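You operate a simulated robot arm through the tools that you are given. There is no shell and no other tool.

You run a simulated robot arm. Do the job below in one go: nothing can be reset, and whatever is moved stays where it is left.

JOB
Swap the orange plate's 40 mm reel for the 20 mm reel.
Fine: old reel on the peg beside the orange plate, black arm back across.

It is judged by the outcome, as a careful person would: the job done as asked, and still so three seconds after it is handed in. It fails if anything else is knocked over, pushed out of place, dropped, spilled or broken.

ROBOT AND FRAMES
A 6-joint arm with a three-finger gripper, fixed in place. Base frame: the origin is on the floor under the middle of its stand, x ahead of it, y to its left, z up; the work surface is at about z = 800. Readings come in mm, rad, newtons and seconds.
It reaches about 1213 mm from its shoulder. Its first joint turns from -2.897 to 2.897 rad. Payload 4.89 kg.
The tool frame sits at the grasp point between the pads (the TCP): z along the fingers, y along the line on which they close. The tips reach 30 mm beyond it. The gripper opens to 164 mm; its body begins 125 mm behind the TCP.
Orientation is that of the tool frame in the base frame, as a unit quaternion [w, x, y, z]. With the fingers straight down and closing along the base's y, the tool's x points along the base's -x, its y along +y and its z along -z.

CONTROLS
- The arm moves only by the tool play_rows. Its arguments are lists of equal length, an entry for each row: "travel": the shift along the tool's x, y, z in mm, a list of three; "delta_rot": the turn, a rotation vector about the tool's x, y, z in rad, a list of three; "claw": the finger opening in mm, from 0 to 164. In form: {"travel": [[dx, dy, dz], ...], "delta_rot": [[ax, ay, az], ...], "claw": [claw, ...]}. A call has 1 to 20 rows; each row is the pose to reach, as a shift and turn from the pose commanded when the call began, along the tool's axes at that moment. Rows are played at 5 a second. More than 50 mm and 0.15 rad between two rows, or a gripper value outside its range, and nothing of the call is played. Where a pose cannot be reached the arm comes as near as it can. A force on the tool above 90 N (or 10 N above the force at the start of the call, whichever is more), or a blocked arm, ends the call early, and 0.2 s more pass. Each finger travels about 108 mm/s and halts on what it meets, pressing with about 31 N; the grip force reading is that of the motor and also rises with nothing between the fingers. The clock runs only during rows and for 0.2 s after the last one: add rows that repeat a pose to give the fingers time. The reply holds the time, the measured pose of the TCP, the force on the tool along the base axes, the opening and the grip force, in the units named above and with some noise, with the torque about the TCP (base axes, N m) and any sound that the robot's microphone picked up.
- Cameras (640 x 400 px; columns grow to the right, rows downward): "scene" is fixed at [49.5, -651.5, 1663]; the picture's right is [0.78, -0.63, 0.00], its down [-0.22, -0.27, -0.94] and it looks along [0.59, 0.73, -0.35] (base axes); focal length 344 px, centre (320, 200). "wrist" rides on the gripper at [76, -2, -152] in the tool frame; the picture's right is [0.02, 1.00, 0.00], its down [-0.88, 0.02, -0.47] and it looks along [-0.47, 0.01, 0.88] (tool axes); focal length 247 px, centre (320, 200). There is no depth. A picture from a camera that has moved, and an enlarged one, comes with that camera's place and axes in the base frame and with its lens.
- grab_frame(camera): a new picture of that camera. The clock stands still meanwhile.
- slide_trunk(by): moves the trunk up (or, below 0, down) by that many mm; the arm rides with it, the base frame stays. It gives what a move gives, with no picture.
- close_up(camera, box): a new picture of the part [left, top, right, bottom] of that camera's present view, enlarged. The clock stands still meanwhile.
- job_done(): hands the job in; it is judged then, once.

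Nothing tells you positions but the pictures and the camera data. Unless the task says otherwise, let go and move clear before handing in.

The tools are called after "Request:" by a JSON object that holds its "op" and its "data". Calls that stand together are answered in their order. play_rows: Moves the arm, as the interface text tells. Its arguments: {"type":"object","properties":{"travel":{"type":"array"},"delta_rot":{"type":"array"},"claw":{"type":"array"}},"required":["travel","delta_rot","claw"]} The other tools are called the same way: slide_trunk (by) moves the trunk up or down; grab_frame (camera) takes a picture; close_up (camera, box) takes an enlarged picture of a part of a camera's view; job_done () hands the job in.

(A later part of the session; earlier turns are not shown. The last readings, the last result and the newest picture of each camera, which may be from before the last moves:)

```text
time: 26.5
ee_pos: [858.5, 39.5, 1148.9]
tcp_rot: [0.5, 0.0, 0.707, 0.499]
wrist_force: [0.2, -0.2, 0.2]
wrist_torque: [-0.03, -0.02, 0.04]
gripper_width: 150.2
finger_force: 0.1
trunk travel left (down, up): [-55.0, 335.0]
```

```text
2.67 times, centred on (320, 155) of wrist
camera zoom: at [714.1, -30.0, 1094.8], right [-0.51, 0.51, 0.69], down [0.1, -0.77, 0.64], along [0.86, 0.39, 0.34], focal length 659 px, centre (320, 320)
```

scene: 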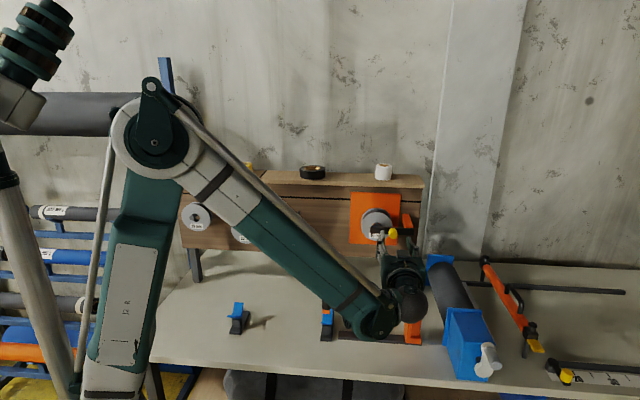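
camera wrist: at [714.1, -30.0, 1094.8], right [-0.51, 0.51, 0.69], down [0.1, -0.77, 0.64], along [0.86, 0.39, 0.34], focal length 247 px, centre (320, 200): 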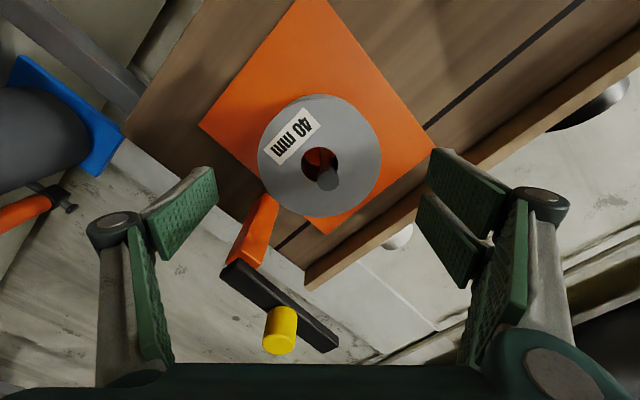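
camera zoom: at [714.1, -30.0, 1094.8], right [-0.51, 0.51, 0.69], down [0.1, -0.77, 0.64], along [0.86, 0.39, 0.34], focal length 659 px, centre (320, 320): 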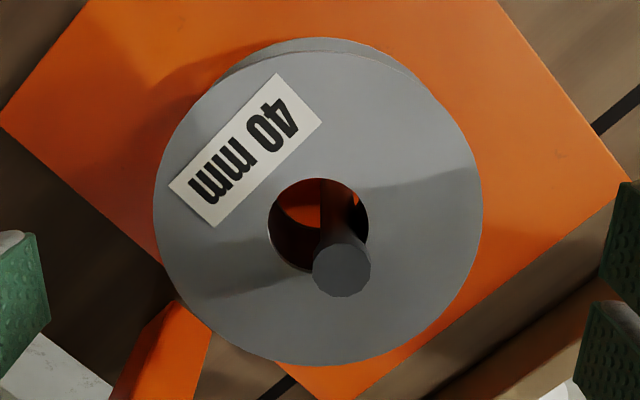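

The reel is centred on the gripper axis to within about 1 mm. I'll move in the remaining 79 mm and close on its rim.

Request:
{"op": "play_rows", "data": {"travel": [[0, 0, 25], [0, 0, 50], [0, 0, 79], [0, 0, 79], [0, 0, 79], [0, 0, 79], [0, 0, 79]], "delta_rot": [[0, 0, 0], [0, 0, 0], [0, 0, 0], [0, 0, 0], [0, 0, 0], [0, 0, 0], [0, 0, 0]], "claw": [150, 150, 150, 130, 118, 118, 118]}}

Request:
{"op": "grab_frame", "data": {"camera": "wrist"}}

Request:
{"op": "close_up", "data": {"camera": "scene", "box": [300, 165, 440, 265]}}

```text
time: 28.1
ee_pos: [915.0, 95.0, 1148.1]
tcp_rot: [0.5, 0.0, 0.707, 0.5]
wrist_force: [0.1, -0.2, 0.5]
wrist_torque: [0.03, 0.02, 0.03]
gripper_width: 118.2
finger_force: 0.0
trunk travel left (down, up): [-55.0, 335.0]
```

```text
taken
camera wrist: at [770.4, 24.8, 1093.7], right [-0.51, 0.51, 0.69], down [0.1, -0.77, 0.64], along [0.86, 0.39, 0.34], focal length 247 px, centre (320, 200)
```

wrist: 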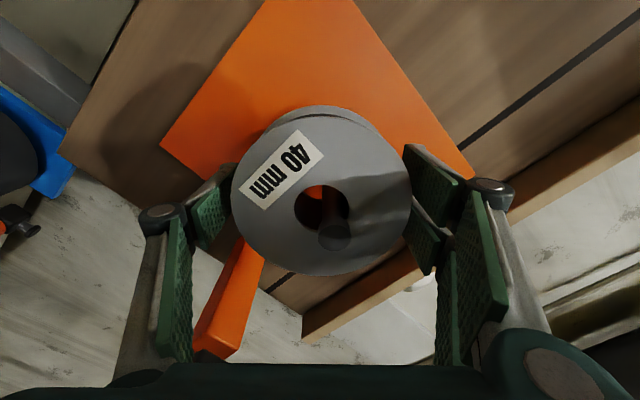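

```text
4.00 times, centred on (370, 215) of scene
camera zoom: at [49.5, -651.5, 1663.0], right [0.78, -0.63, 0.0], down [-0.22, -0.27, -0.94], along [0.59, 0.73, -0.35], focal length 1375 px, centre (120, 140)
```

zoom: 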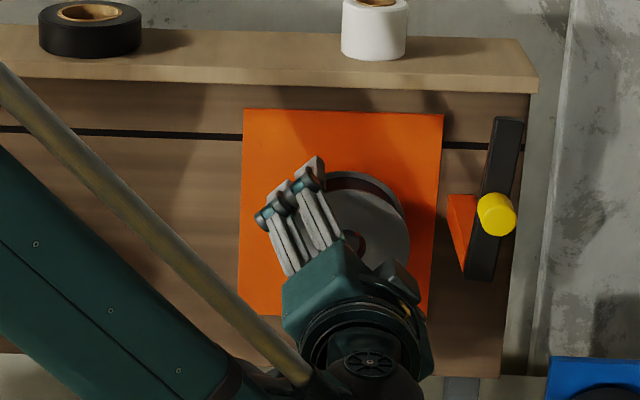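

The fingers sit evenly on both sides of the reel. Closing now.

Request:
{"op": "play_rows", "data": {"travel": [[0, 0, 0], [0, 0, 0], [0, 0, 0]], "delta_rot": [[0, 0, 0], [0, 0, 0], [0, 0, 0]], "claw": [108, 95, 95]}}

Request:
{"op": "close_up", "data": {"camera": "wrist", "box": [190, 80, 450, 300]}}

```text
time: 28.9
ee_pos: [914.2, 95.4, 1148.7]
tcp_rot: [0.5, 0.0, 0.708, 0.499]
wrist_force: [-2.2, -0.2, 0.2]
wrist_torque: [0.06, -0.08, 0.05]
gripper_width: 99.5
finger_force: 30.6
trunk travel left (down, up): [-55.0, 335.0]
```

```text
1.82 times, centred on (320, 190) of wrist
camera zoom: at [770.2, 24.7, 1093.8], right [-0.51, 0.51, 0.69], down [0.1, -0.77, 0.64], along [0.86, 0.39, 0.34], focal length 449 px, centre (320, 218)
```

zoom: 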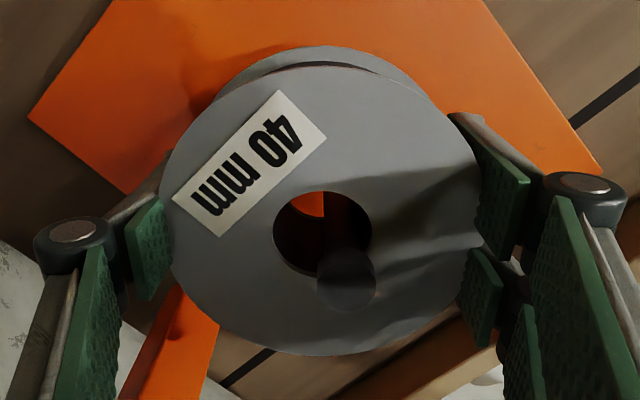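

The grip is good. I'll lift 10 mm to centre the hole on the spindle head before pulling out.

Request:
{"op": "play_rows", "data": {"travel": [[-3.5, 3.5, 0], [-7.1, 7.1, 0], [-7.1, 7.1, 0]], "delta_rot": [[0, 0, 0], [0, 0, 0], [0, 0, 0]], "claw": [95, 95, 95]}}

Request:
{"op": "close_up", "data": {"camera": "wrist", "box": [190, 80, 450, 300]}}

```text
time: 29.7
ee_pos: [915.5, 95.9, 1158.2]
tcp_rot: [0.5, 0.001, 0.708, 0.5]
wrist_force: [-0.2, -0.2, -2.6]
wrist_torque: [-0.04, 0.04, 0.01]
gripper_width: 99.3
finger_force: 31.2
trunk travel left (down, up): [-55.0, 335.0]
```

```text
1.82 times, centred on (320, 190) of wrist
camera zoom: at [769.9, 25.0, 1103.6], right [-0.51, 0.51, 0.69], down [0.1, -0.77, 0.64], along [0.86, 0.39, 0.34], focal length 449 px, centre (320, 218)
```

zoom: 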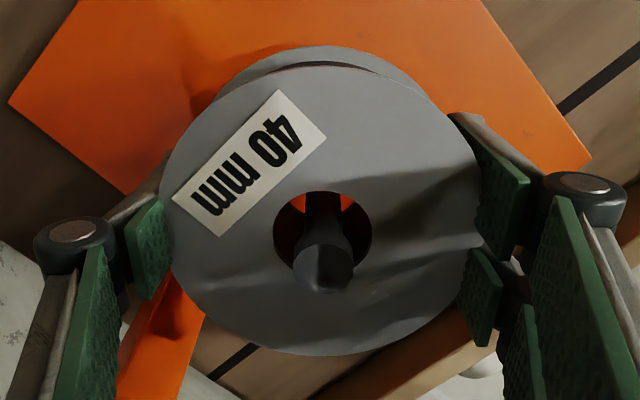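

Reel weight is about 2.6 N and the hole is centred on the spindle head. Pulling straight out.

Request:
{"op": "play_rows", "data": {"travel": [[0, 0, -10], [0, 0, -25], [0, 0, -40], [0, 0, -55], [0, 0, -70], [0, 0, -90], [0, 0, -120], [0, 0, -150], [0, 0, -150]], "delta_rot": [[0, 0, 0], [0, 0, 0], [0, 0, 0], [0, 0, 0], [0, 0, 0], [0, 0, 0], [0, 0, 0], [0, 0, 0], [0, 0, 0]], "claw": [95, 95, 95, 95, 95, 95, 95, 95, 95]}}

Request:
{"op": "grab_frame", "data": {"camera": "wrist"}}

Request:
{"op": "grab_frame", "data": {"camera": "scene"}}

```text
time: 31.7
ee_pos: [808.2, -12.0, 1157.7]
tcp_rot: [0.499, 0.0, 0.707, 0.501]
wrist_force: [0.1, 0.4, -2.8]
wrist_torque: [0.0, -0.01, -0.02]
gripper_width: 99.6
finger_force: 31.6
trunk travel left (down, up): [-55.0, 335.0]
```

```text
taken
camera wrist: at [664.2, -82.2, 1103.3], right [-0.51, 0.51, 0.69], down [0.1, -0.77, 0.64], along [0.86, 0.39, 0.34], focal length 247 px, centre (320, 200)
```

wrist: 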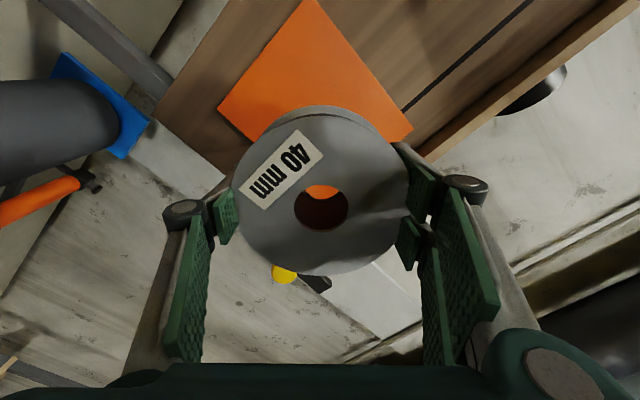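

```text
taken
```

scene: 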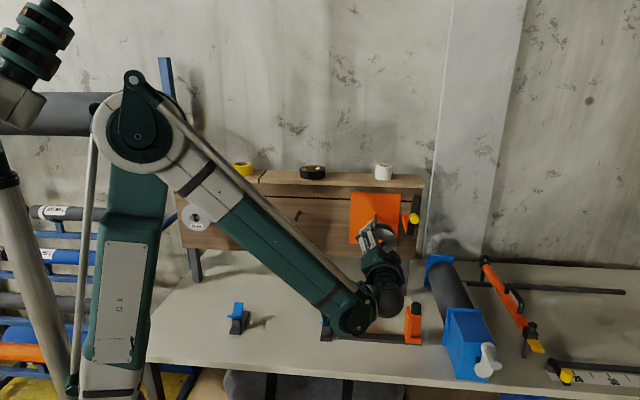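

The old reel is off the spindle. I'll carry it left, well clear of the panel, and stop short of the bare peg to locate the peg precisely.

Request:
{"op": "play_rows", "data": {"travel": [[30, 30, 0], [60, 60, 0], [90, 90, 0], [120, 120, 0], [135, 135, 0], [135, 135, 0]], "delta_rot": [[0, 0, 0], [0, 0, 0], [0, 0, 0], [0, 0, 0], [0, 0, 0], [0, 0, 0]], "claw": [95, 95, 95, 95, 95, 95]}}

Request:
{"op": "grab_frame", "data": {"camera": "wrist"}}

Request:
{"op": "grab_frame", "data": {"camera": "scene"}}

```text
time: 33.1
ee_pos: [674.1, 124.7, 1156.9]
tcp_rot: [0.5, 0.0, 0.708, 0.499]
wrist_force: [0.6, -0.7, -3.8]
wrist_torque: [0.05, -0.01, 0.07]
gripper_width: 99.4
finger_force: 31.4
trunk travel left (down, up): [-55.0, 335.0]
```

```text
taken
camera wrist: at [529.9, 54.7, 1102.2], right [-0.51, 0.51, 0.69], down [0.1, -0.77, 0.64], along [0.86, 0.39, 0.34], focal length 247 px, centre (320, 200)
```

wrist: 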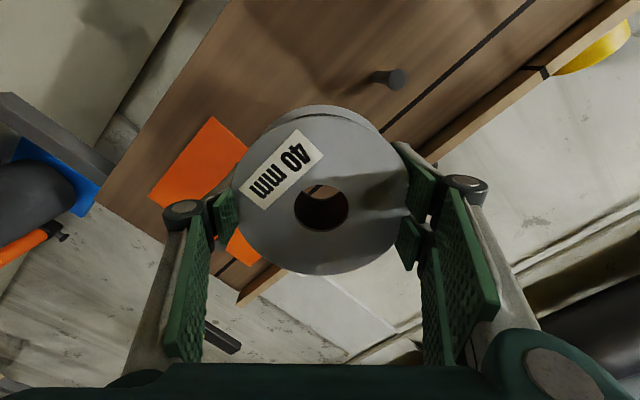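

```text
taken
```

scene: 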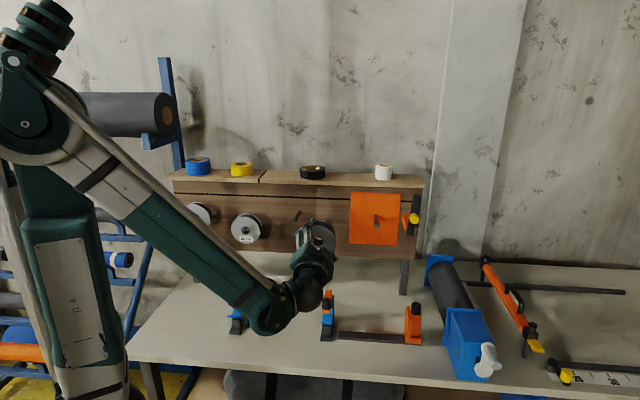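

Request:
{"op": "close_up", "data": {"camera": "wrist", "box": [340, 40, 440, 110]}}

Request:
{"op": "close_up", "data": {"camera": "scene", "box": [270, 195, 330, 235]}}

Request:
{"op": "close_up", "data": {"camera": "scene", "box": [345, 185, 430, 250]}}

```text
5.71 times, centred on (390, 75) of wrist
camera zoom: at [529.9, 54.7, 1102.2], right [-0.51, 0.51, 0.69], down [0.1, -0.77, 0.64], along [0.86, 0.39, 0.34], focal length 1411 px, centre (-80, 914)
```

zoom: 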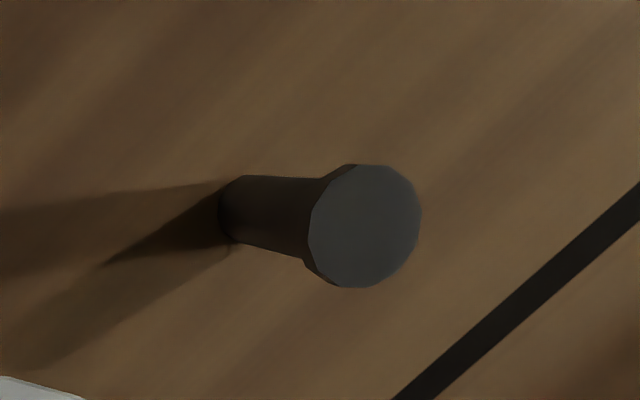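

```text
10.00 times, centred on (300, 215) of scene
camera zoom: at [49.5, -651.5, 1663.0], right [0.78, -0.63, 0.0], down [-0.22, -0.27, -0.94], along [0.59, 0.73, -0.35], focal length 3437 px, centre (520, 50)
```

zoom: 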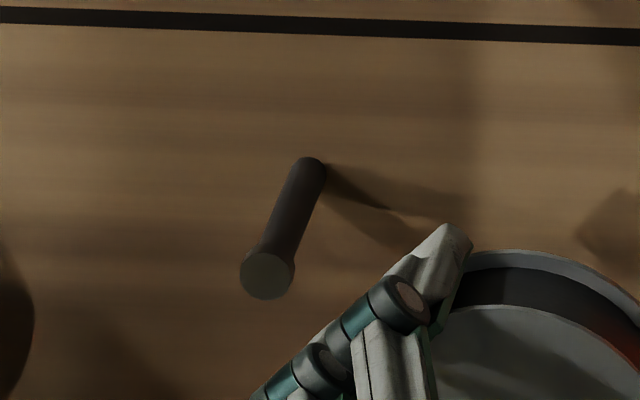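

```text
6.15 times, centred on (388, 218) of scene
camera zoom: at [49.5, -651.5, 1663.0], right [0.78, -0.63, 0.0], down [-0.22, -0.27, -0.94], along [0.59, 0.73, -0.35], focal length 2115 px, centre (-95, 92)
```

zoom: 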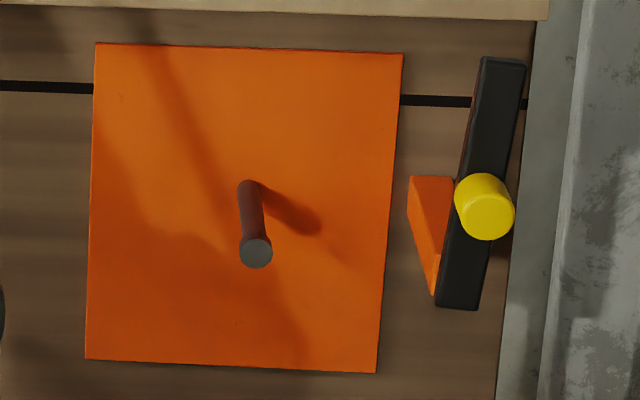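

The bare peg's tip is at about (682.5,274,1160), and it sticks straight out of the panel. I'll line the reel's hole up with it.

Request:
{"op": "play_rows", "data": {"travel": [[23, 24, 0], [46, 48, 0], [68.4, 72.5, 0], [68.4, 72.5, 20], [68.4, 72.5, 40], [68.4, 72.5, 60], [68.4, 72.5, 60]], "delta_rot": [[0, 0, 0], [0, 0, 0], [0, 0, 0], [0, 0, 0], [0, 0, 0], [0, 0, 0], [0, 0, 0]], "claw": [95, 95, 95, 95, 95, 95, 95]}}

Request:
{"op": "grab_frame", "data": {"camera": "wrist"}}

Request:
{"op": "close_up", "data": {"camera": "scene", "box": [230, 180, 350, 260]}}

```text
time: 34.7
ee_pos: [644.8, 238.1, 1159.9]
tcp_rot: [0.5, 0.001, 0.707, 0.5]
wrist_force: [0.6, -1.1, -3.3]
wrist_torque: [-0.05, -0.01, 0.03]
gripper_width: 99.6
finger_force: 31.1
trunk travel left (down, up): [-55.0, 335.0]
```

```text
taken
camera wrist: at [500.2, 167.6, 1106.2], right [-0.51, 0.51, 0.69], down [0.1, -0.77, 0.64], along [0.86, 0.39, 0.34], focal length 247 px, centre (320, 200)
```

wrist: 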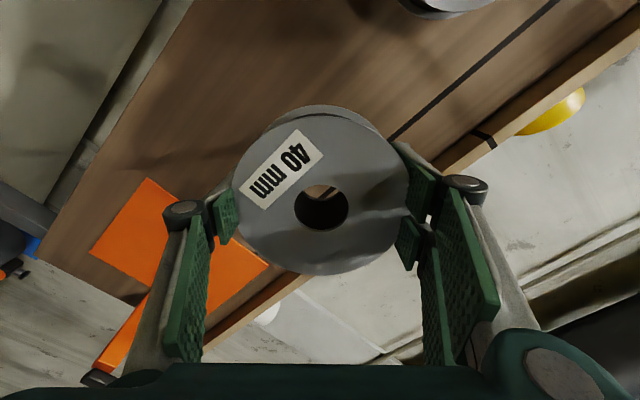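

```text
5.00 times, centred on (290, 220) of scene
camera zoom: at [49.5, -651.5, 1663.0], right [0.78, -0.63, 0.0], down [-0.22, -0.27, -0.94], along [0.59, 0.73, -0.35], focal length 1718 px, centre (470, 100)
```

zoom: 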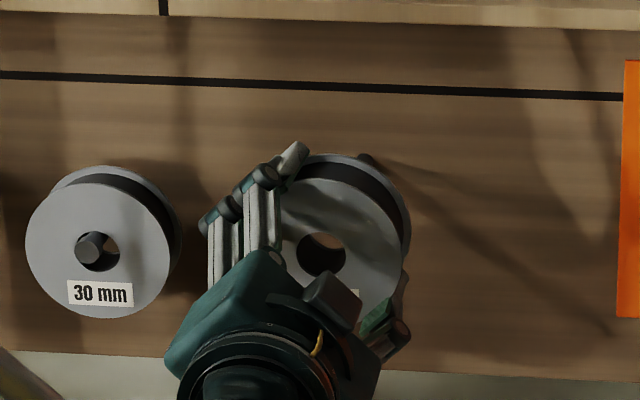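

Nearly aligned, so a 1 mm trim to the right. Now I'll feed the reel on in short steps, watching the force.

Request:
{"op": "play_rows", "data": {"travel": [[-0.9, -0.9, 0], [-0.9, -0.9, 12], [-0.9, -0.9, 24], [-0.9, -0.9, 32], [-0.9, -0.9, 40], [-0.9, -0.9, 40]], "delta_rot": [[0, 0, 0], [0, 0, 0], [0, 0, 0], [0, 0, 0], [0, 0, 0], [0, 0, 0]], "claw": [95, 95, 95, 95, 95, 95]}}

Request:
{"op": "close_up", "data": {"camera": "wrist", "box": [190, 80, 450, 300]}}

Request:
{"op": "close_up", "data": {"camera": "scene", "box": [260, 190, 330, 240]}}

```text
time: 36.1
ee_pos: [674.6, 265.4, 1159.7]
tcp_rot: [0.5, 0.001, 0.708, 0.499]
wrist_force: [-0.4, -0.5, -2.3]
wrist_torque: [-0.03, -0.02, 0.0]
gripper_width: 99.3
finger_force: 30.7
trunk travel left (down, up): [-55.0, 335.0]
```

```text
1.82 times, centred on (320, 190) of wrist
camera zoom: at [530.2, 195.1, 1105.7], right [-0.51, 0.51, 0.69], down [0.1, -0.77, 0.64], along [0.86, 0.39, 0.34], focal length 449 px, centre (320, 218)
```

zoom: 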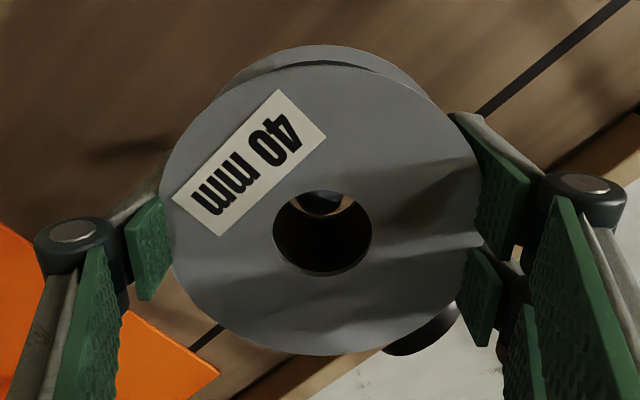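

```text
8.00 times, centred on (295, 215) of scene
camera zoom: at [49.5, -651.5, 1663.0], right [0.78, -0.63, 0.0], down [-0.22, -0.27, -0.94], along [0.59, 0.73, -0.35], focal length 2750 px, centre (520, 80)
```

zoom: 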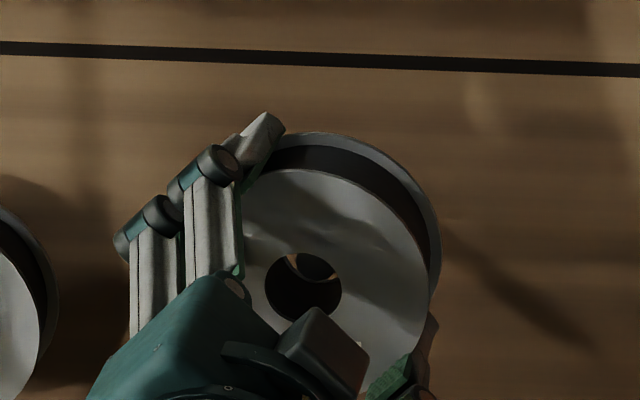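

The peg head is inside the hole with no contact force. I'll continue to the final depth.

Request:
{"op": "play_rows", "data": {"travel": [[0, 0, 12], [0, 0, 24], [0, 0, 36], [0, 0, 50], [0, 0, 50]], "delta_rot": [[0, 0, 0], [0, 0, 0], [0, 0, 0], [0, 0, 0], [0, 0, 0]], "claw": [95, 95, 95, 95, 95]}}

Request:
{"op": "close_up", "data": {"camera": "wrist", "box": [190, 80, 450, 300]}}

Request:
{"op": "close_up", "data": {"camera": "scene", "box": [260, 190, 330, 240]}}

```text
time: 37.3
ee_pos: [710.9, 298.9, 1160.1]
tcp_rot: [0.5, 0.0, 0.708, 0.499]
wrist_force: [0.1, -0.7, -3.0]
wrist_torque: [-0.01, 0.0, -0.01]
gripper_width: 99.5
finger_force: 31.0
trunk travel left (down, up): [-55.0, 335.0]
```

```text
1.82 times, centred on (320, 190) of wrist
camera zoom: at [566.0, 229.4, 1105.8], right [-0.51, 0.51, 0.69], down [0.1, -0.77, 0.64], along [0.86, 0.39, 0.34], focal length 449 px, centre (320, 218)
```

zoom: 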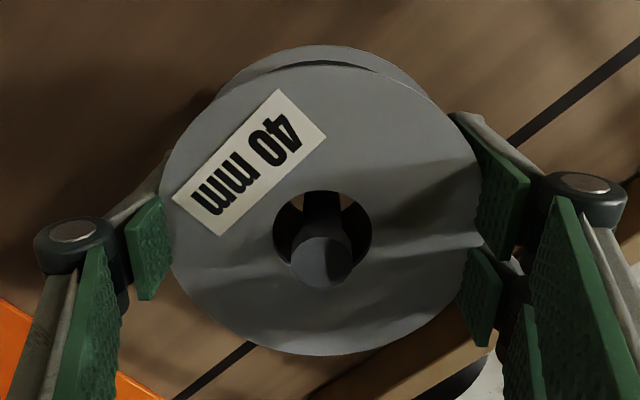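

```text
8.00 times, centred on (295, 215) of scene
camera zoom: at [49.5, -651.5, 1663.0], right [0.78, -0.63, 0.0], down [-0.22, -0.27, -0.94], along [0.59, 0.73, -0.35], focal length 2750 px, centre (520, 80)
```

zoom: 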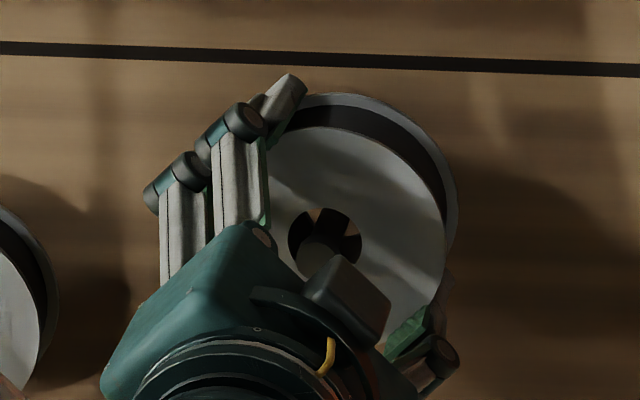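

The reel is over the peg at the right depth. Lowering it about 9 mm onto the shaft.

Request:
{"op": "play_rows", "data": {"travel": [[3, -3, 0], [6, -6, 0], [6.7, -6.7, 0], [6.7, -6.7, 0]], "delta_rot": [[0, 0, 0], [0, 0, 0], [0, 0, 0], [0, 0, 0]], "claw": [95, 95, 95, 95]}}

Request:
{"op": "close_up", "data": {"camera": "wrist", "box": [190, 80, 450, 300]}}

```text
time: 38.3
ee_pos: [709.8, 298.9, 1151.0]
tcp_rot: [0.5, 0.0, 0.708, 0.499]
wrist_force: [0.1, 0.6, -3.2]
wrist_torque: [-0.02, -0.02, -0.02]
gripper_width: 99.7
finger_force: 30.7
trunk travel left (down, up): [-55.0, 335.0]
```

```text
1.82 times, centred on (320, 190) of wrist
camera zoom: at [565.7, 229.0, 1096.7], right [-0.51, 0.51, 0.69], down [0.1, -0.77, 0.64], along [0.86, 0.39, 0.34], focal length 449 px, centre (320, 218)
```

zoom: 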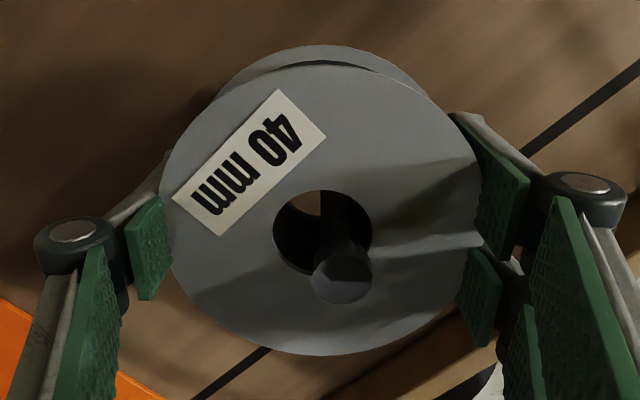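

Request:
{"op": "play_rows", "data": {"travel": [[0.7, -0.7, 0], [1.4, -1.4, 0], [1.4, -1.4, 0]], "delta_rot": [[0, 0, 0], [0, 0, 0], [0, 0, 0]], "claw": [95, 95, 95]}}

```text
time: 39.1
ee_pos: [710.0, 299.6, 1148.3]
tcp_rot: [0.5, 0.001, 0.707, 0.5]
wrist_force: [0.1, 0.2, -3.1]
wrist_torque: [-0.04, 0.04, -0.01]
gripper_width: 99.4
finger_force: 31.4
trunk travel left (down, up): [-55.0, 335.0]
```

Request:
{"op": "play_rows", "data": {"travel": [[0.5, -0.5, 0], [0.9, -0.9, 0], [0.9, -0.9, 0]], "delta_rot": [[0, 0, 0], [0, 0, 0], [0, 0, 0]], "claw": [95, 95, 95]}}

Request:
{"op": "close_up", "data": {"camera": "wrist", "box": [260, 150, 380, 260]}}

```text
time: 39.9
ee_pos: [709.1, 299.0, 1148.5]
tcp_rot: [0.5, 0.001, 0.708, 0.499]
wrist_force: [-1.0, 2.5, 7.8]
wrist_torque: [-0.05, 0.04, -0.02]
gripper_width: 99.7
finger_force: 31.6
trunk travel left (down, up): [-55.0, 335.0]
```

```text
3.64 times, centred on (320, 205) of wrist
camera zoom: at [565.6, 229.5, 1093.9], right [-0.51, 0.51, 0.69], down [0.1, -0.77, 0.64], along [0.86, 0.39, 0.34], focal length 898 px, centre (320, 182)
```

zoom: 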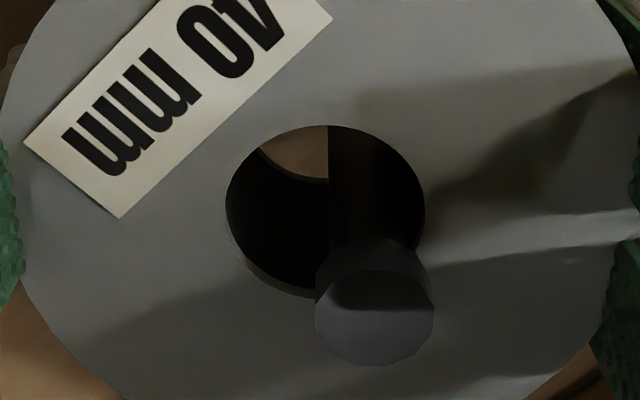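

The reel is resting on the peg now; the force has flipped sign. I'll open the fingers and check that it hangs.

Request:
{"op": "play_rows", "data": {"travel": [[-0.3, 0.3, 0], [-0.3, 0.3, 0], [-0.3, 0.3, 0], [-0.3, 0.3, 0], [-0.3, 0.3, 0]], "delta_rot": [[0, 0, 0], [0, 0, 0], [0, 0, 0], [0, 0, 0], [0, 0, 0]], "claw": [104, 115, 130, 145, 145]}}

Request:
{"op": "grab_frame", "data": {"camera": "wrist"}}

Request:
{"op": "close_up", "data": {"camera": "scene", "box": [230, 180, 350, 260]}}

```text
time: 41.1
ee_pos: [711.2, 300.4, 1147.6]
tcp_rot: [0.5, 0.001, 0.708, 0.499]
wrist_force: [-0.3, 0.1, 0.6]
wrist_torque: [-0.01, -0.02, 0.03]
gripper_width: 144.9
finger_force: 0.0
trunk travel left (down, up): [-55.0, 335.0]
```

```text
taken
camera wrist: at [565.6, 229.8, 1093.6], right [-0.51, 0.51, 0.69], down [0.1, -0.77, 0.64], along [0.86, 0.39, 0.34], focal length 247 px, centre (320, 200)
```

wrist: 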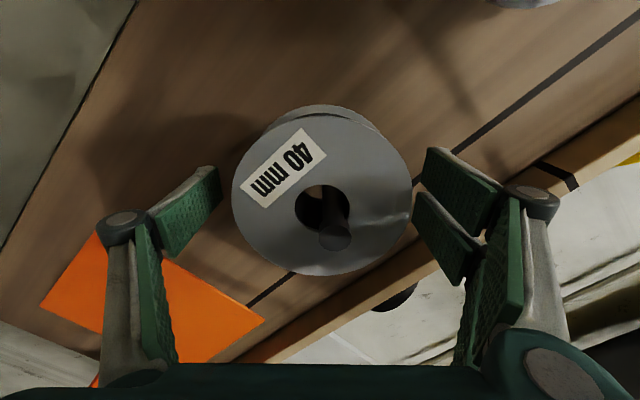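

```text
5.00 times, centred on (290, 220) of scene
camera zoom: at [49.5, -651.5, 1663.0], right [0.78, -0.63, 0.0], down [-0.22, -0.27, -0.94], along [0.59, 0.73, -0.35], focal length 1718 px, centre (470, 100)
```

zoom: 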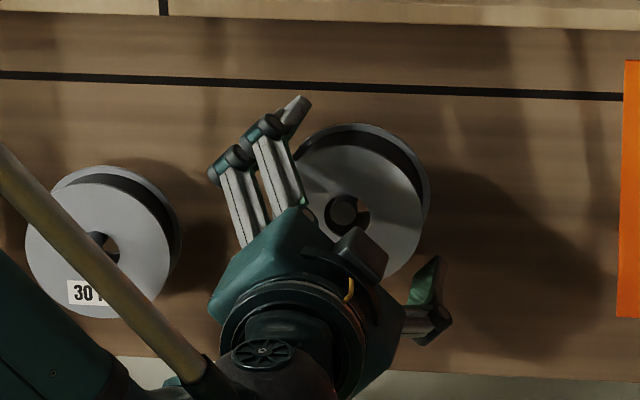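

The 40 mm reel hangs on the peg beside the plate. I'll back straight out and then head toward the 20 mm reel at the left.

Request:
{"op": "play_rows", "data": {"travel": [[0, 0, -30], [0, 0, -60], [0, 0, -90], [0, 0, -120], [0, 0, -155], [0, 0, -155]], "delta_rot": [[0, 0, 0], [0, 0, 0], [0, 0, 0], [0, 0, 0], [0, 0, 0], [0, 0, 0]], "claw": [145, 145, 145, 145, 145, 145]}}

Request:
{"op": "grab_frame", "data": {"camera": "wrist"}}

Request:
{"op": "grab_frame", "data": {"camera": "scene"}}

Request:
{"op": "close_up", "data": {"camera": "scene", "box": [270, 180, 350, 260]}}

```text
time: 42.5
ee_pos: [600.6, 189.6, 1148.4]
tcp_rot: [0.5, 0.0, 0.708, 0.499]
wrist_force: [0.2, 0.4, 0.5]
wrist_torque: [0.03, -0.02, -0.01]
gripper_width: 145.2
finger_force: 0.2
trunk travel left (down, up): [-55.0, 335.0]
```

```text
taken
camera wrist: at [455.9, 120.4, 1094.1], right [-0.51, 0.51, 0.69], down [0.1, -0.77, 0.64], along [0.86, 0.39, 0.34], focal length 247 px, centre (320, 200)
```

wrist: 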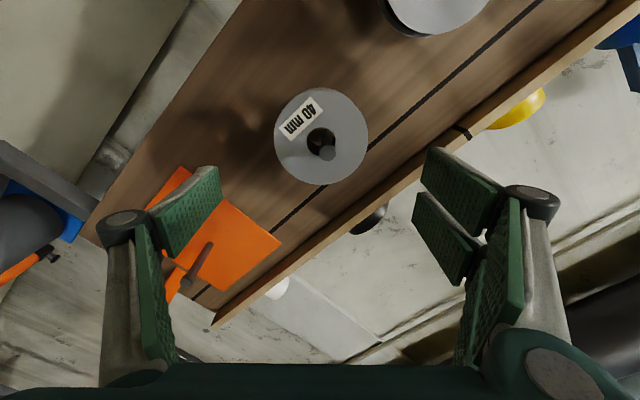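

```text
taken
```

scene: 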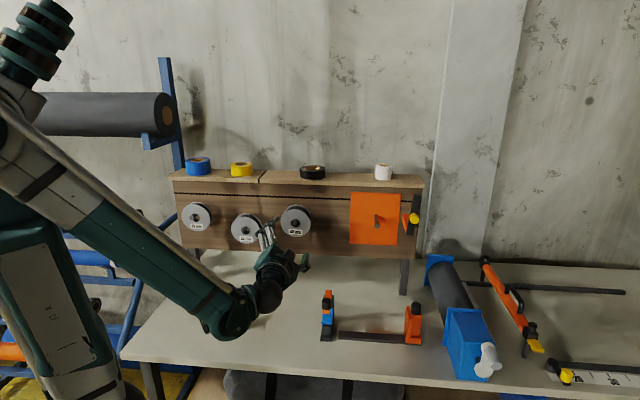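

```text
5.00 times, centred on (310, 220) of scene
camera zoom: at [49.5, -651.5, 1663.0], right [0.78, -0.63, 0.0], down [-0.22, -0.27, -0.94], along [0.59, 0.73, -0.35], focal length 1718 px, centre (370, 100)
```

zoom: 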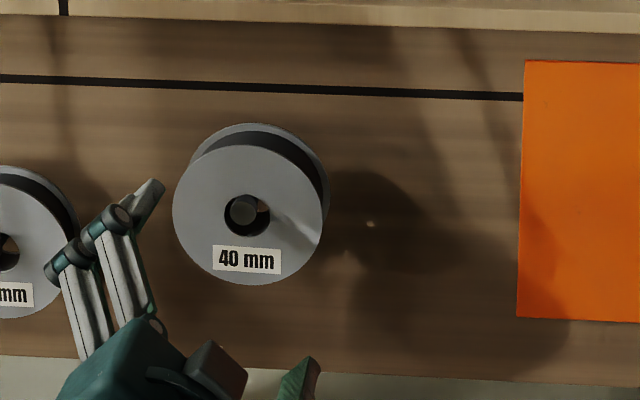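

The old reel hangs properly on the peg beside the plate. Now I'll slide left, staying in front of all the pegs, to look at the 20 mm reel.

Request:
{"op": "play_rows", "data": {"travel": [[30, 30, 0], [60, 60, 0], [90, 90, 0], [120, 120, 0], [150, 150, 0], [183.8, 183.8, 0], [183.8, 183.8, 0]], "delta_rot": [[0, 0, 0], [0, 0, 0], [0, 0, 0], [0, 0, 0], [0, 0, 0], [0, 0, 0], [0, 0, 0]], "claw": [145, 145, 145, 145, 145, 145, 145]}}

Request:
{"op": "grab_frame", "data": {"camera": "wrist"}}

Request:
{"op": "grab_frame", "data": {"camera": "scene"}}

```text
time: 44.1
ee_pos: [415.6, 375.0, 1148.3]
tcp_rot: [0.5, 0.001, 0.708, 0.5]
wrist_force: [-0.8, 0.9, -0.6]
wrist_torque: [0.0, -0.01, -0.01]
gripper_width: 145.1
finger_force: 0.1
trunk travel left (down, up): [-55.0, 335.0]
```

```text
taken
camera wrist: at [271.3, 304.2, 1094.3], right [-0.51, 0.51, 0.69], down [0.1, -0.77, 0.64], along [0.86, 0.39, 0.34], focal length 247 px, centre (320, 200)
```

wrist: 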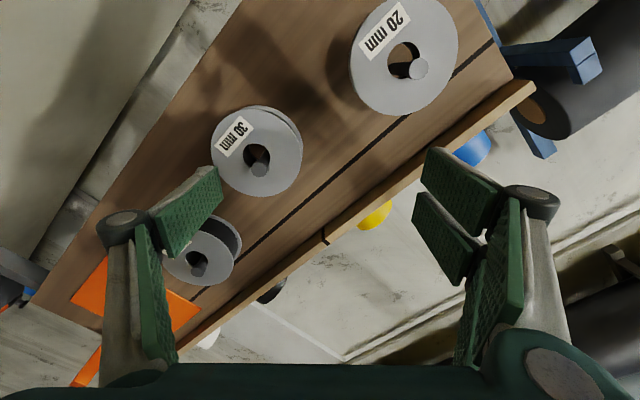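

```text
taken
```

scene: 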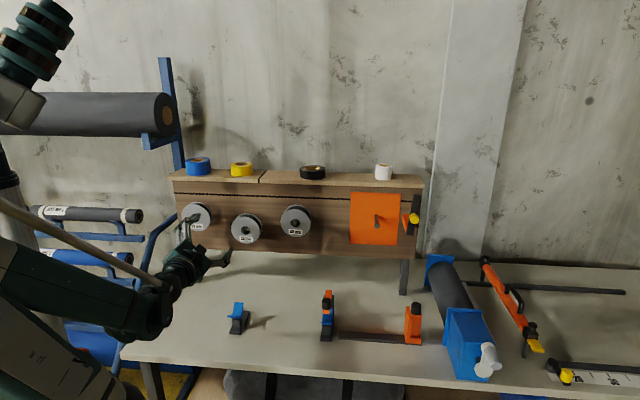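

Nothing gets in the way here; the rack is far back. I'll zoom in on the 20 mm reel from both cameras.

Request:
{"op": "close_up", "data": {"camera": "wrist", "box": [340, 0, 470, 120]}}

Request:
{"op": "close_up", "data": {"camera": "scene", "box": [175, 195, 220, 235]}}

```text
3.33 times, centred on (405, 60) of wrist
camera zoom: at [271.3, 304.2, 1094.3], right [-0.51, 0.51, 0.69], down [0.1, -0.77, 0.64], along [0.86, 0.39, 0.34], focal length 823 px, centre (37, 667)
```

zoom: 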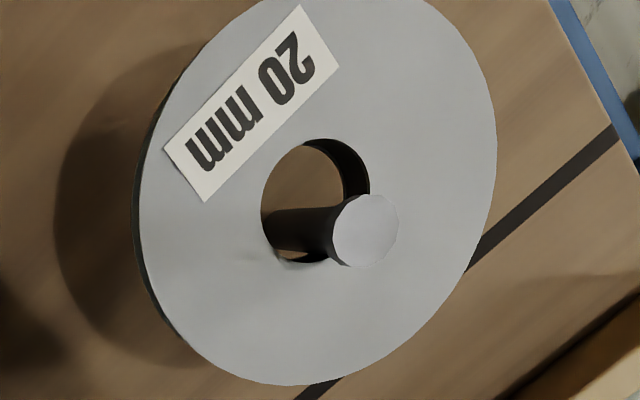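

```text
10.00 times, centred on (198, 215) of scene
camera zoom: at [49.5, -651.5, 1663.0], right [0.78, -0.63, 0.0], down [-0.22, -0.27, -0.94], along [0.59, 0.73, -0.35], focal length 3437 px, centre (1545, 50)
```

zoom: 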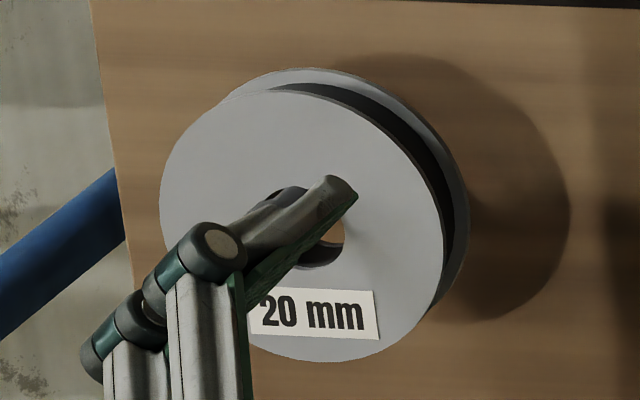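

The 20 mm reel's peg tip is at about (413,542,1160), matching the others. I'll move in front of it.

Request:
{"op": "play_rows", "data": {"travel": [[28, 29, 5], [56, 58, 10], [84.4, 86.8, 20], [84.4, 86.8, 20]], "delta_rot": [[0, 0, 0], [0, 0, 0], [0, 0, 0], [0, 0, 0]], "claw": [145, 145, 145, 145]}}

Request:
{"op": "grab_frame", "data": {"camera": "wrist"}}

Request:
{"op": "grab_frame", "data": {"camera": "scene"}}

Request:
{"op": "close_up", "data": {"camera": "wrist", "box": [250, 60, 390, 200]}}

```text
time: 45.1
ee_pos: [345.2, 473.9, 1149.7]
tcp_rot: [0.5, 0.001, 0.707, 0.5]
wrist_force: [0.0, -0.6, 0.3]
wrist_torque: [0.02, 0.03, 0.06]
gripper_width: 144.8
finger_force: 0.0
trunk travel left (down, up): [-55.0, 335.0]
```

```text
taken
camera wrist: at [201.0, 403.8, 1095.3], right [-0.51, 0.51, 0.69], down [0.1, -0.77, 0.64], along [0.86, 0.39, 0.34], focal length 247 px, centre (320, 200)
```

wrist: 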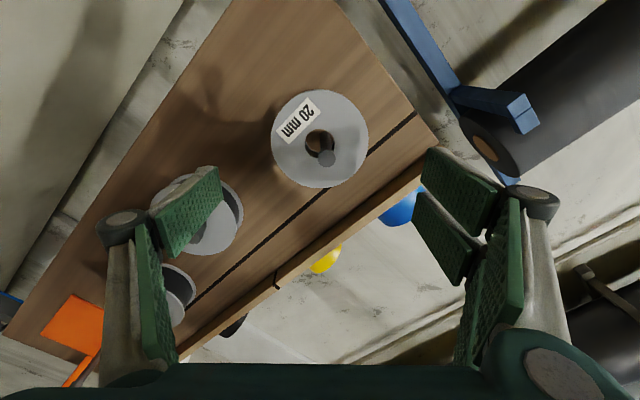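

```text
taken
```

scene: 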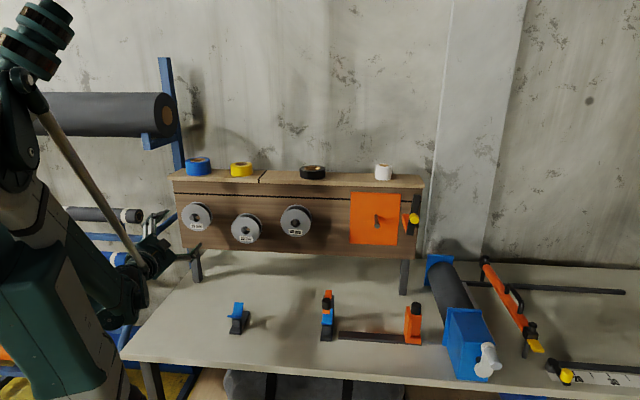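

```text
2.86 times, centred on (320, 130) of wrist
camera zoom: at [201.0, 403.8, 1095.3], right [-0.51, 0.51, 0.69], down [0.1, -0.77, 0.64], along [0.86, 0.39, 0.34], focal length 706 px, centre (320, 400)
```

zoom: 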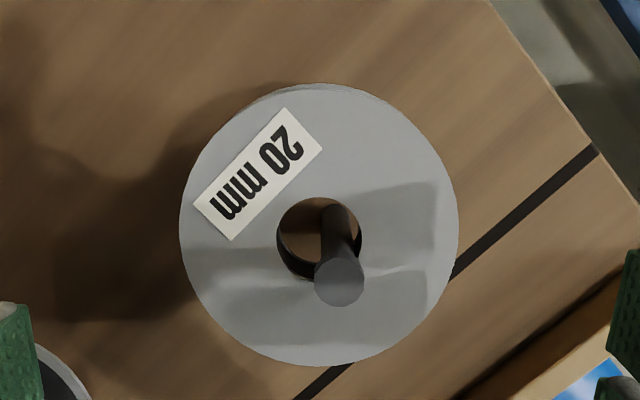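

Aligned to within about 1.5 mm. I'll move in around the 20 mm reel.

Request:
{"op": "play_rows", "data": {"travel": [[0.9, -0.5, 30], [0.9, -0.5, 60], [0.9, -0.5, 90], [0.9, -0.5, 115], [0.9, -0.5, 134], [0.9, -0.5, 134], [0.9, -0.5, 134], [0.9, -0.5, 134]], "delta_rot": [[0, 0, 0], [0, 0, 0], [0, 0, 0], [0, 0, 0], [0, 0, 0], [0, 0, 0], [0, 0, 0], [0, 0, 0]], "claw": [145, 145, 145, 145, 145, 130, 118, 118]}}

Request:
{"op": "close_up", "data": {"camera": "wrist", "box": [190, 80, 450, 300]}}

Request:
{"op": "grab_frame", "data": {"camera": "scene"}}

```text
time: 46.9
ee_pos: [439.3, 570.4, 1149.6]
tcp_rot: [0.5, 0.0, 0.708, 0.499]
wrist_force: [0.2, 0.5, 0.7]
wrist_torque: [0.02, -0.04, -0.05]
gripper_width: 117.6
finger_force: 0.1
trunk travel left (down, up): [-55.0, 335.0]
```

```text
1.82 times, centred on (320, 190) of wrist
camera zoom: at [294.7, 500.6, 1094.5], right [-0.51, 0.51, 0.69], down [0.1, -0.77, 0.64], along [0.86, 0.39, 0.34], focal length 449 px, centre (320, 218)
```

zoom: 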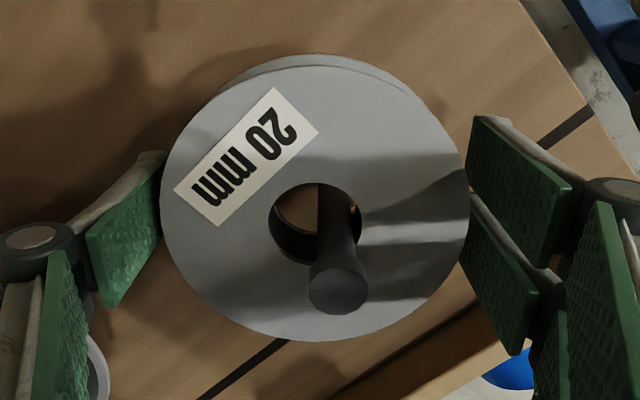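

```text
taken
```

scene: 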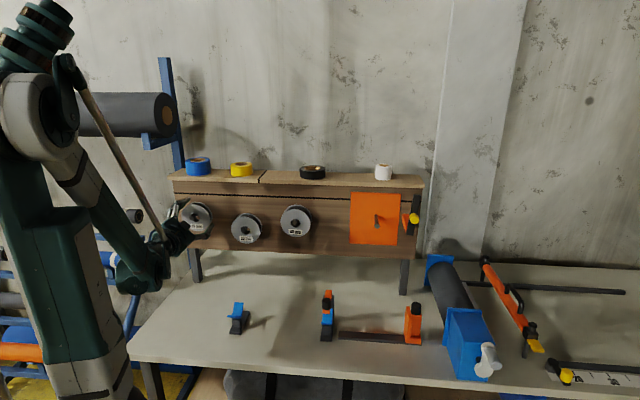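

Request:
{"op": "play_rows", "data": {"travel": [[0, -1.7, 0], [0, -1.7, 0], [0, -1.7, 0], [0, -1.7, 0]], "delta_rot": [[0, 0, 0], [0, 0, 0], [0, 0, 0], [0, 0, 0]], "claw": [112, 104, 95, 95]}}

Request:
{"op": "close_up", "data": {"camera": "wrist", "box": [190, 80, 450, 300]}}

```text
time: 47.9
ee_pos: [441.3, 569.1, 1148.1]
tcp_rot: [0.5, 0.001, 0.707, 0.499]
wrist_force: [0.1, -0.2, 0.9]
wrist_torque: [-0.02, -0.01, 0.03]
gripper_width: 99.4
finger_force: 31.1
trunk travel left (down, up): [-55.0, 335.0]
```

```text
1.82 times, centred on (320, 190) of wrist
camera zoom: at [295.8, 499.3, 1093.2], right [-0.51, 0.51, 0.69], down [0.1, -0.77, 0.64], along [0.86, 0.39, 0.34], focal length 449 px, centre (320, 218)
```

zoom: 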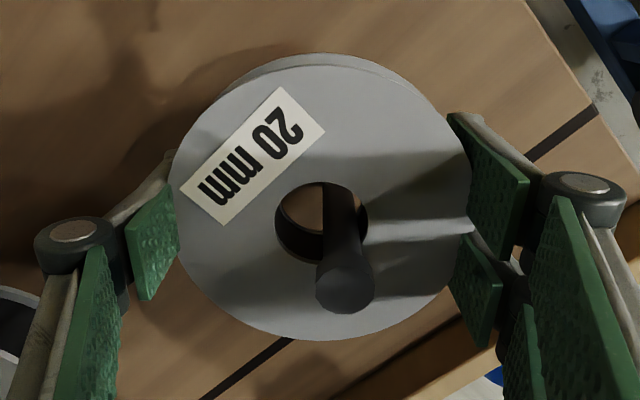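

Good grip. By my measurement the peg head is 10.6 mm above the gripper axis, so I'll lift by that amount and pull straight out.

Request:
{"op": "play_rows", "data": {"travel": [[-4, 3.5, 0], [-7.9, 7.1, 0], [-7.9, 7.1, 0], [-7.9, 7.1, -10], [-7.9, 7.1, -25], [-7.9, 7.1, -40], [-7.9, 7.1, -55], [-7.9, 7.1, -75], [-7.9, 7.1, -105], [-7.9, 7.1, -140], [-7.9, 7.1, -140]], "delta_rot": [[0, 0, 0], [0, 0, 0], [0, 0, 0], [0, 0, 0], [0, 0, 0], [0, 0, 0], [0, 0, 0], [0, 0, 0], [0, 0, 0], [0, 0, 0], [0, 0, 0]], "claw": [95, 95, 95, 95, 95, 95, 95, 95, 95, 95, 95]}}

Request:
{"op": "grab_frame", "data": {"camera": "wrist"}}

Request:
{"op": "grab_frame", "data": {"camera": "scene"}}

```text
time: 50.3
ee_pos: [340.9, 467.2, 1158.4]
tcp_rot: [0.5, 0.001, 0.708, 0.499]
wrist_force: [0.6, 0.5, -2.8]
wrist_torque: [0.07, -0.02, -0.05]
gripper_width: 99.0
finger_force: 31.0
trunk travel left (down, up): [-55.0, 335.0]
```

```text
taken
camera wrist: at [196.4, 397.5, 1103.2], right [-0.51, 0.51, 0.69], down [0.1, -0.77, 0.64], along [0.86, 0.39, 0.34], focal length 247 px, centre (320, 200)
```

wrist: 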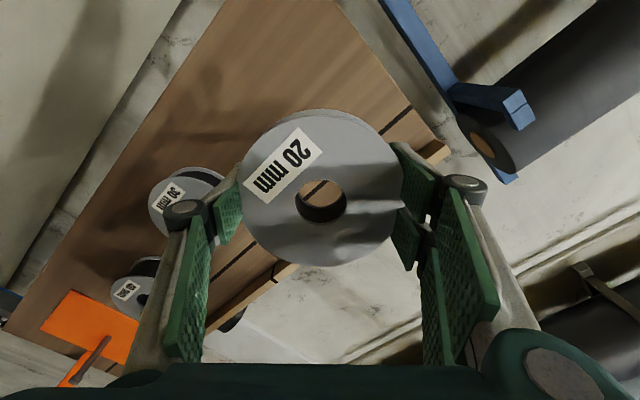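

```text
taken
```

scene: 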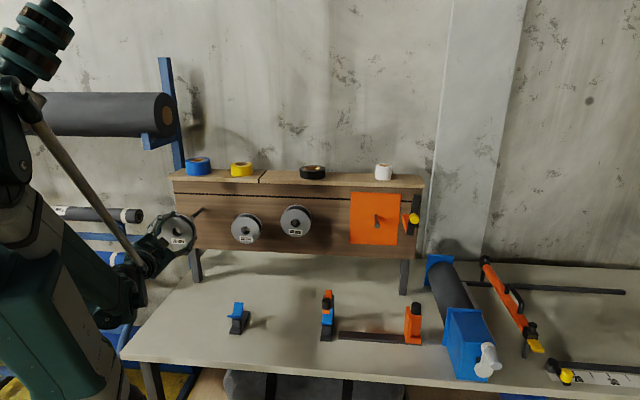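

I have the 20 mm reel. I'll carry it right, staying about 205 mm off the panel, in two stages.

Request:
{"op": "play_rows", "data": {"travel": [[-28, -28, 0], [-56, -56, 0], [-84, -84, 0], [-112, -112, 0], [-140, -140, 0], [-168, -168, 0], [-196, -196, 0], [-224, -224, 0], [-252, -252, 0], [-280, -280, 0], [-308, -308, 0], [-336, -336, 0], [-336, -336, 0]], "delta_rot": [[0, 0, 0], [0, 0, 0], [0, 0, 0], [0, 0, 0], [0, 0, 0], [0, 0, 0], [0, 0, 0], [0, 0, 0], [0, 0, 0], [0, 0, 0], [0, 0, 0], [0, 0, 0], [0, 0, 0]], "claw": [95, 95, 95, 95, 95, 95, 95, 95, 95, 95, 95, 95, 95]}}

Request:
{"op": "grab_frame", "data": {"camera": "wrist"}}

Request:
{"op": "grab_frame", "data": {"camera": "scene"}}

```text
time: 53.1
ee_pos: [677.7, 131.4, 1158.1]
tcp_rot: [0.5, 0.001, 0.708, 0.499]
wrist_force: [0.0, 0.9, -1.7]
wrist_torque: [-0.01, 0.01, -0.09]
gripper_width: 99.1
finger_force: 30.9
trunk travel left (down, up): [-55.0, 335.0]
```

```text
taken
camera wrist: at [534.5, 61.6, 1103.2], right [-0.51, 0.51, 0.69], down [0.1, -0.77, 0.64], along [0.86, 0.39, 0.34], focal length 247 px, centre (320, 200)
```

wrist: 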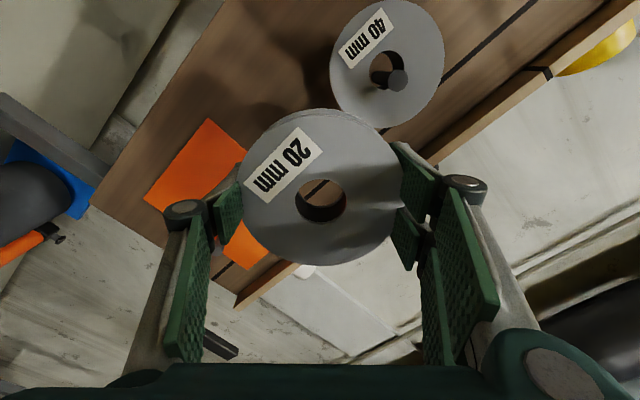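

```text
taken
```

scene: 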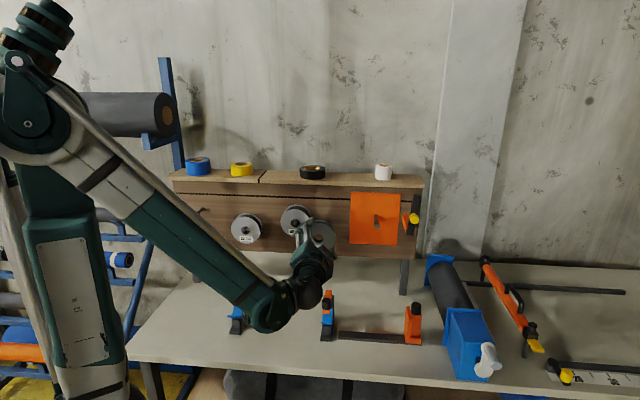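

Request:
{"op": "play_rows", "data": {"travel": [[-28, -28, 0], [-56, -56, 0], [-84, -84, 0], [-112, -112, 0], [-137.2, -136, 0], [-137.2, -136, 0], [-137.2, -136, 0]], "delta_rot": [[0, 0, 0], [0, 0, 0], [0, 0, 0], [0, 0, 0], [0, 0, 0], [0, 0, 0], [0, 0, 0]], "claw": [95, 95, 95, 95, 95, 95, 95]}}

Request:
{"op": "grab_frame", "data": {"camera": "wrist"}}

Request:
{"op": "close_up", "data": {"camera": "scene", "box": [300, 165, 440, 265]}}

```text
time: 54.7
ee_pos: [815.5, -5.7, 1159.6]
tcp_rot: [0.501, 0.001, 0.708, 0.499]
wrist_force: [0.5, 0.9, -2.9]
wrist_torque: [-0.01, 0.01, 0.0]
gripper_width: 99.2
finger_force: 30.8
trunk travel left (down, up): [-55.0, 335.0]
```

```text
taken
camera wrist: at [670.7, -75.7, 1104.9], right [-0.51, 0.51, 0.69], down [0.1, -0.77, 0.64], along [0.86, 0.39, 0.34], focal length 247 px, centre (320, 200)
```

wrist: 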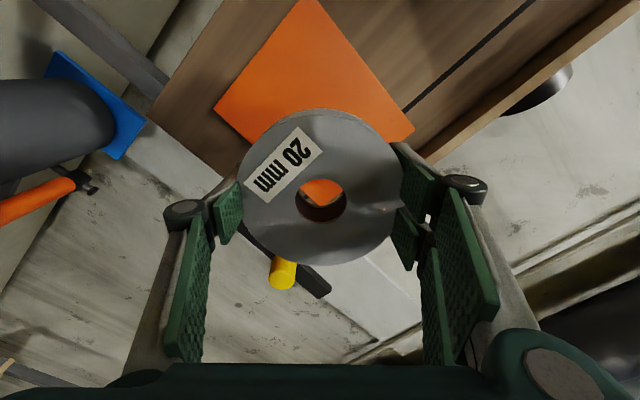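

```text
4.00 times, centred on (370, 215) of scene
camera zoom: at [49.5, -651.5, 1663.0], right [0.78, -0.63, 0.0], down [-0.22, -0.27, -0.94], along [0.59, 0.73, -0.35], focal length 1375 px, centre (120, 140)
```

zoom: 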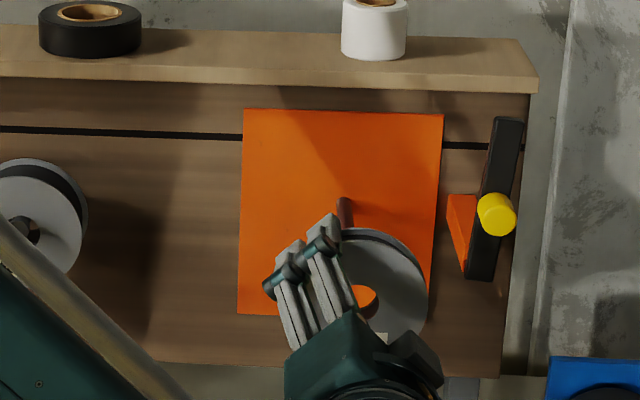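

Request:
{"op": "play_rows", "data": {"travel": [[0.8, 0.8, 25], [0.8, 0.8, 50], [0.8, 0.8, 75], [0.8, 0.8, 90], [0.8, 0.8, 100], [0.8, 0.8, 108], [0.8, 0.8, 108]], "delta_rot": [[0, 0, 0], [0, 0, 0], [0, 0, 0], [0, 0, 0], [0, 0, 0], [0, 0, 0], [0, 0, 0]], "claw": [95, 95, 95, 95, 95, 95, 95]}}

Request:
{"op": "close_up", "data": {"camera": "wrist", "box": [190, 80, 450, 300]}}

Request:
{"op": "close_up", "data": {"camera": "scene", "box": [340, 190, 410, 245]}}

```text
time: 56.3
ee_pos: [890.1, 73.2, 1158.2]
tcp_rot: [0.499, 0.0, 0.708, 0.5]
wrist_force: [0.3, 0.1, -2.4]
wrist_torque: [0.02, 0.03, 0.02]
gripper_width: 99.1
finger_force: 30.9
trunk travel left (down, up): [-55.0, 335.0]
```

```text
1.82 times, centred on (320, 190) of wrist
camera zoom: at [745.4, 3.5, 1103.6], right [-0.51, 0.51, 0.69], down [0.1, -0.77, 0.64], along [0.86, 0.39, 0.34], focal length 449 px, centre (320, 218)
```

zoom: 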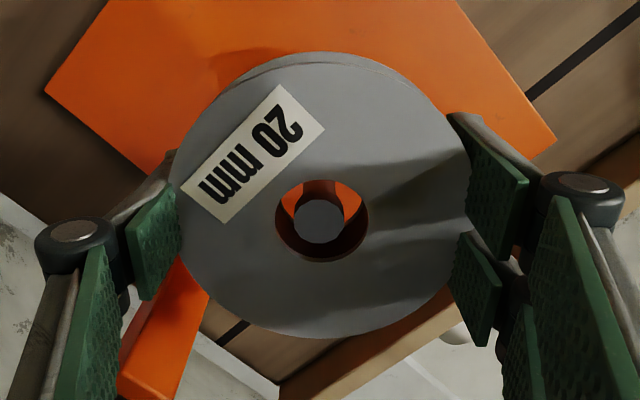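

```text
7.27 times, centred on (375, 218) of scene
camera zoom: at [49.5, -651.5, 1663.0], right [0.78, -0.63, 0.0], down [-0.22, -0.27, -0.94], along [0.59, 0.73, -0.35], focal length 2500 px, centre (-80, 73)
```

zoom: 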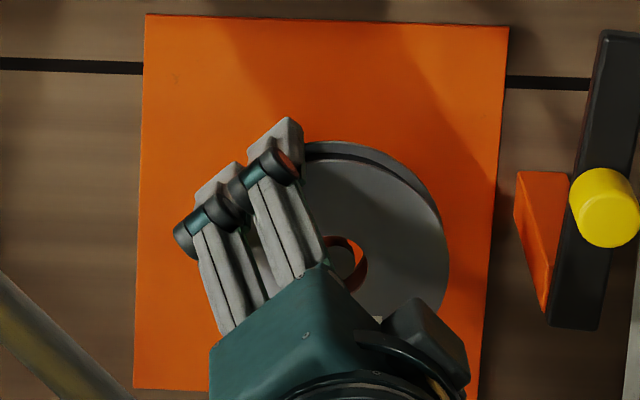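

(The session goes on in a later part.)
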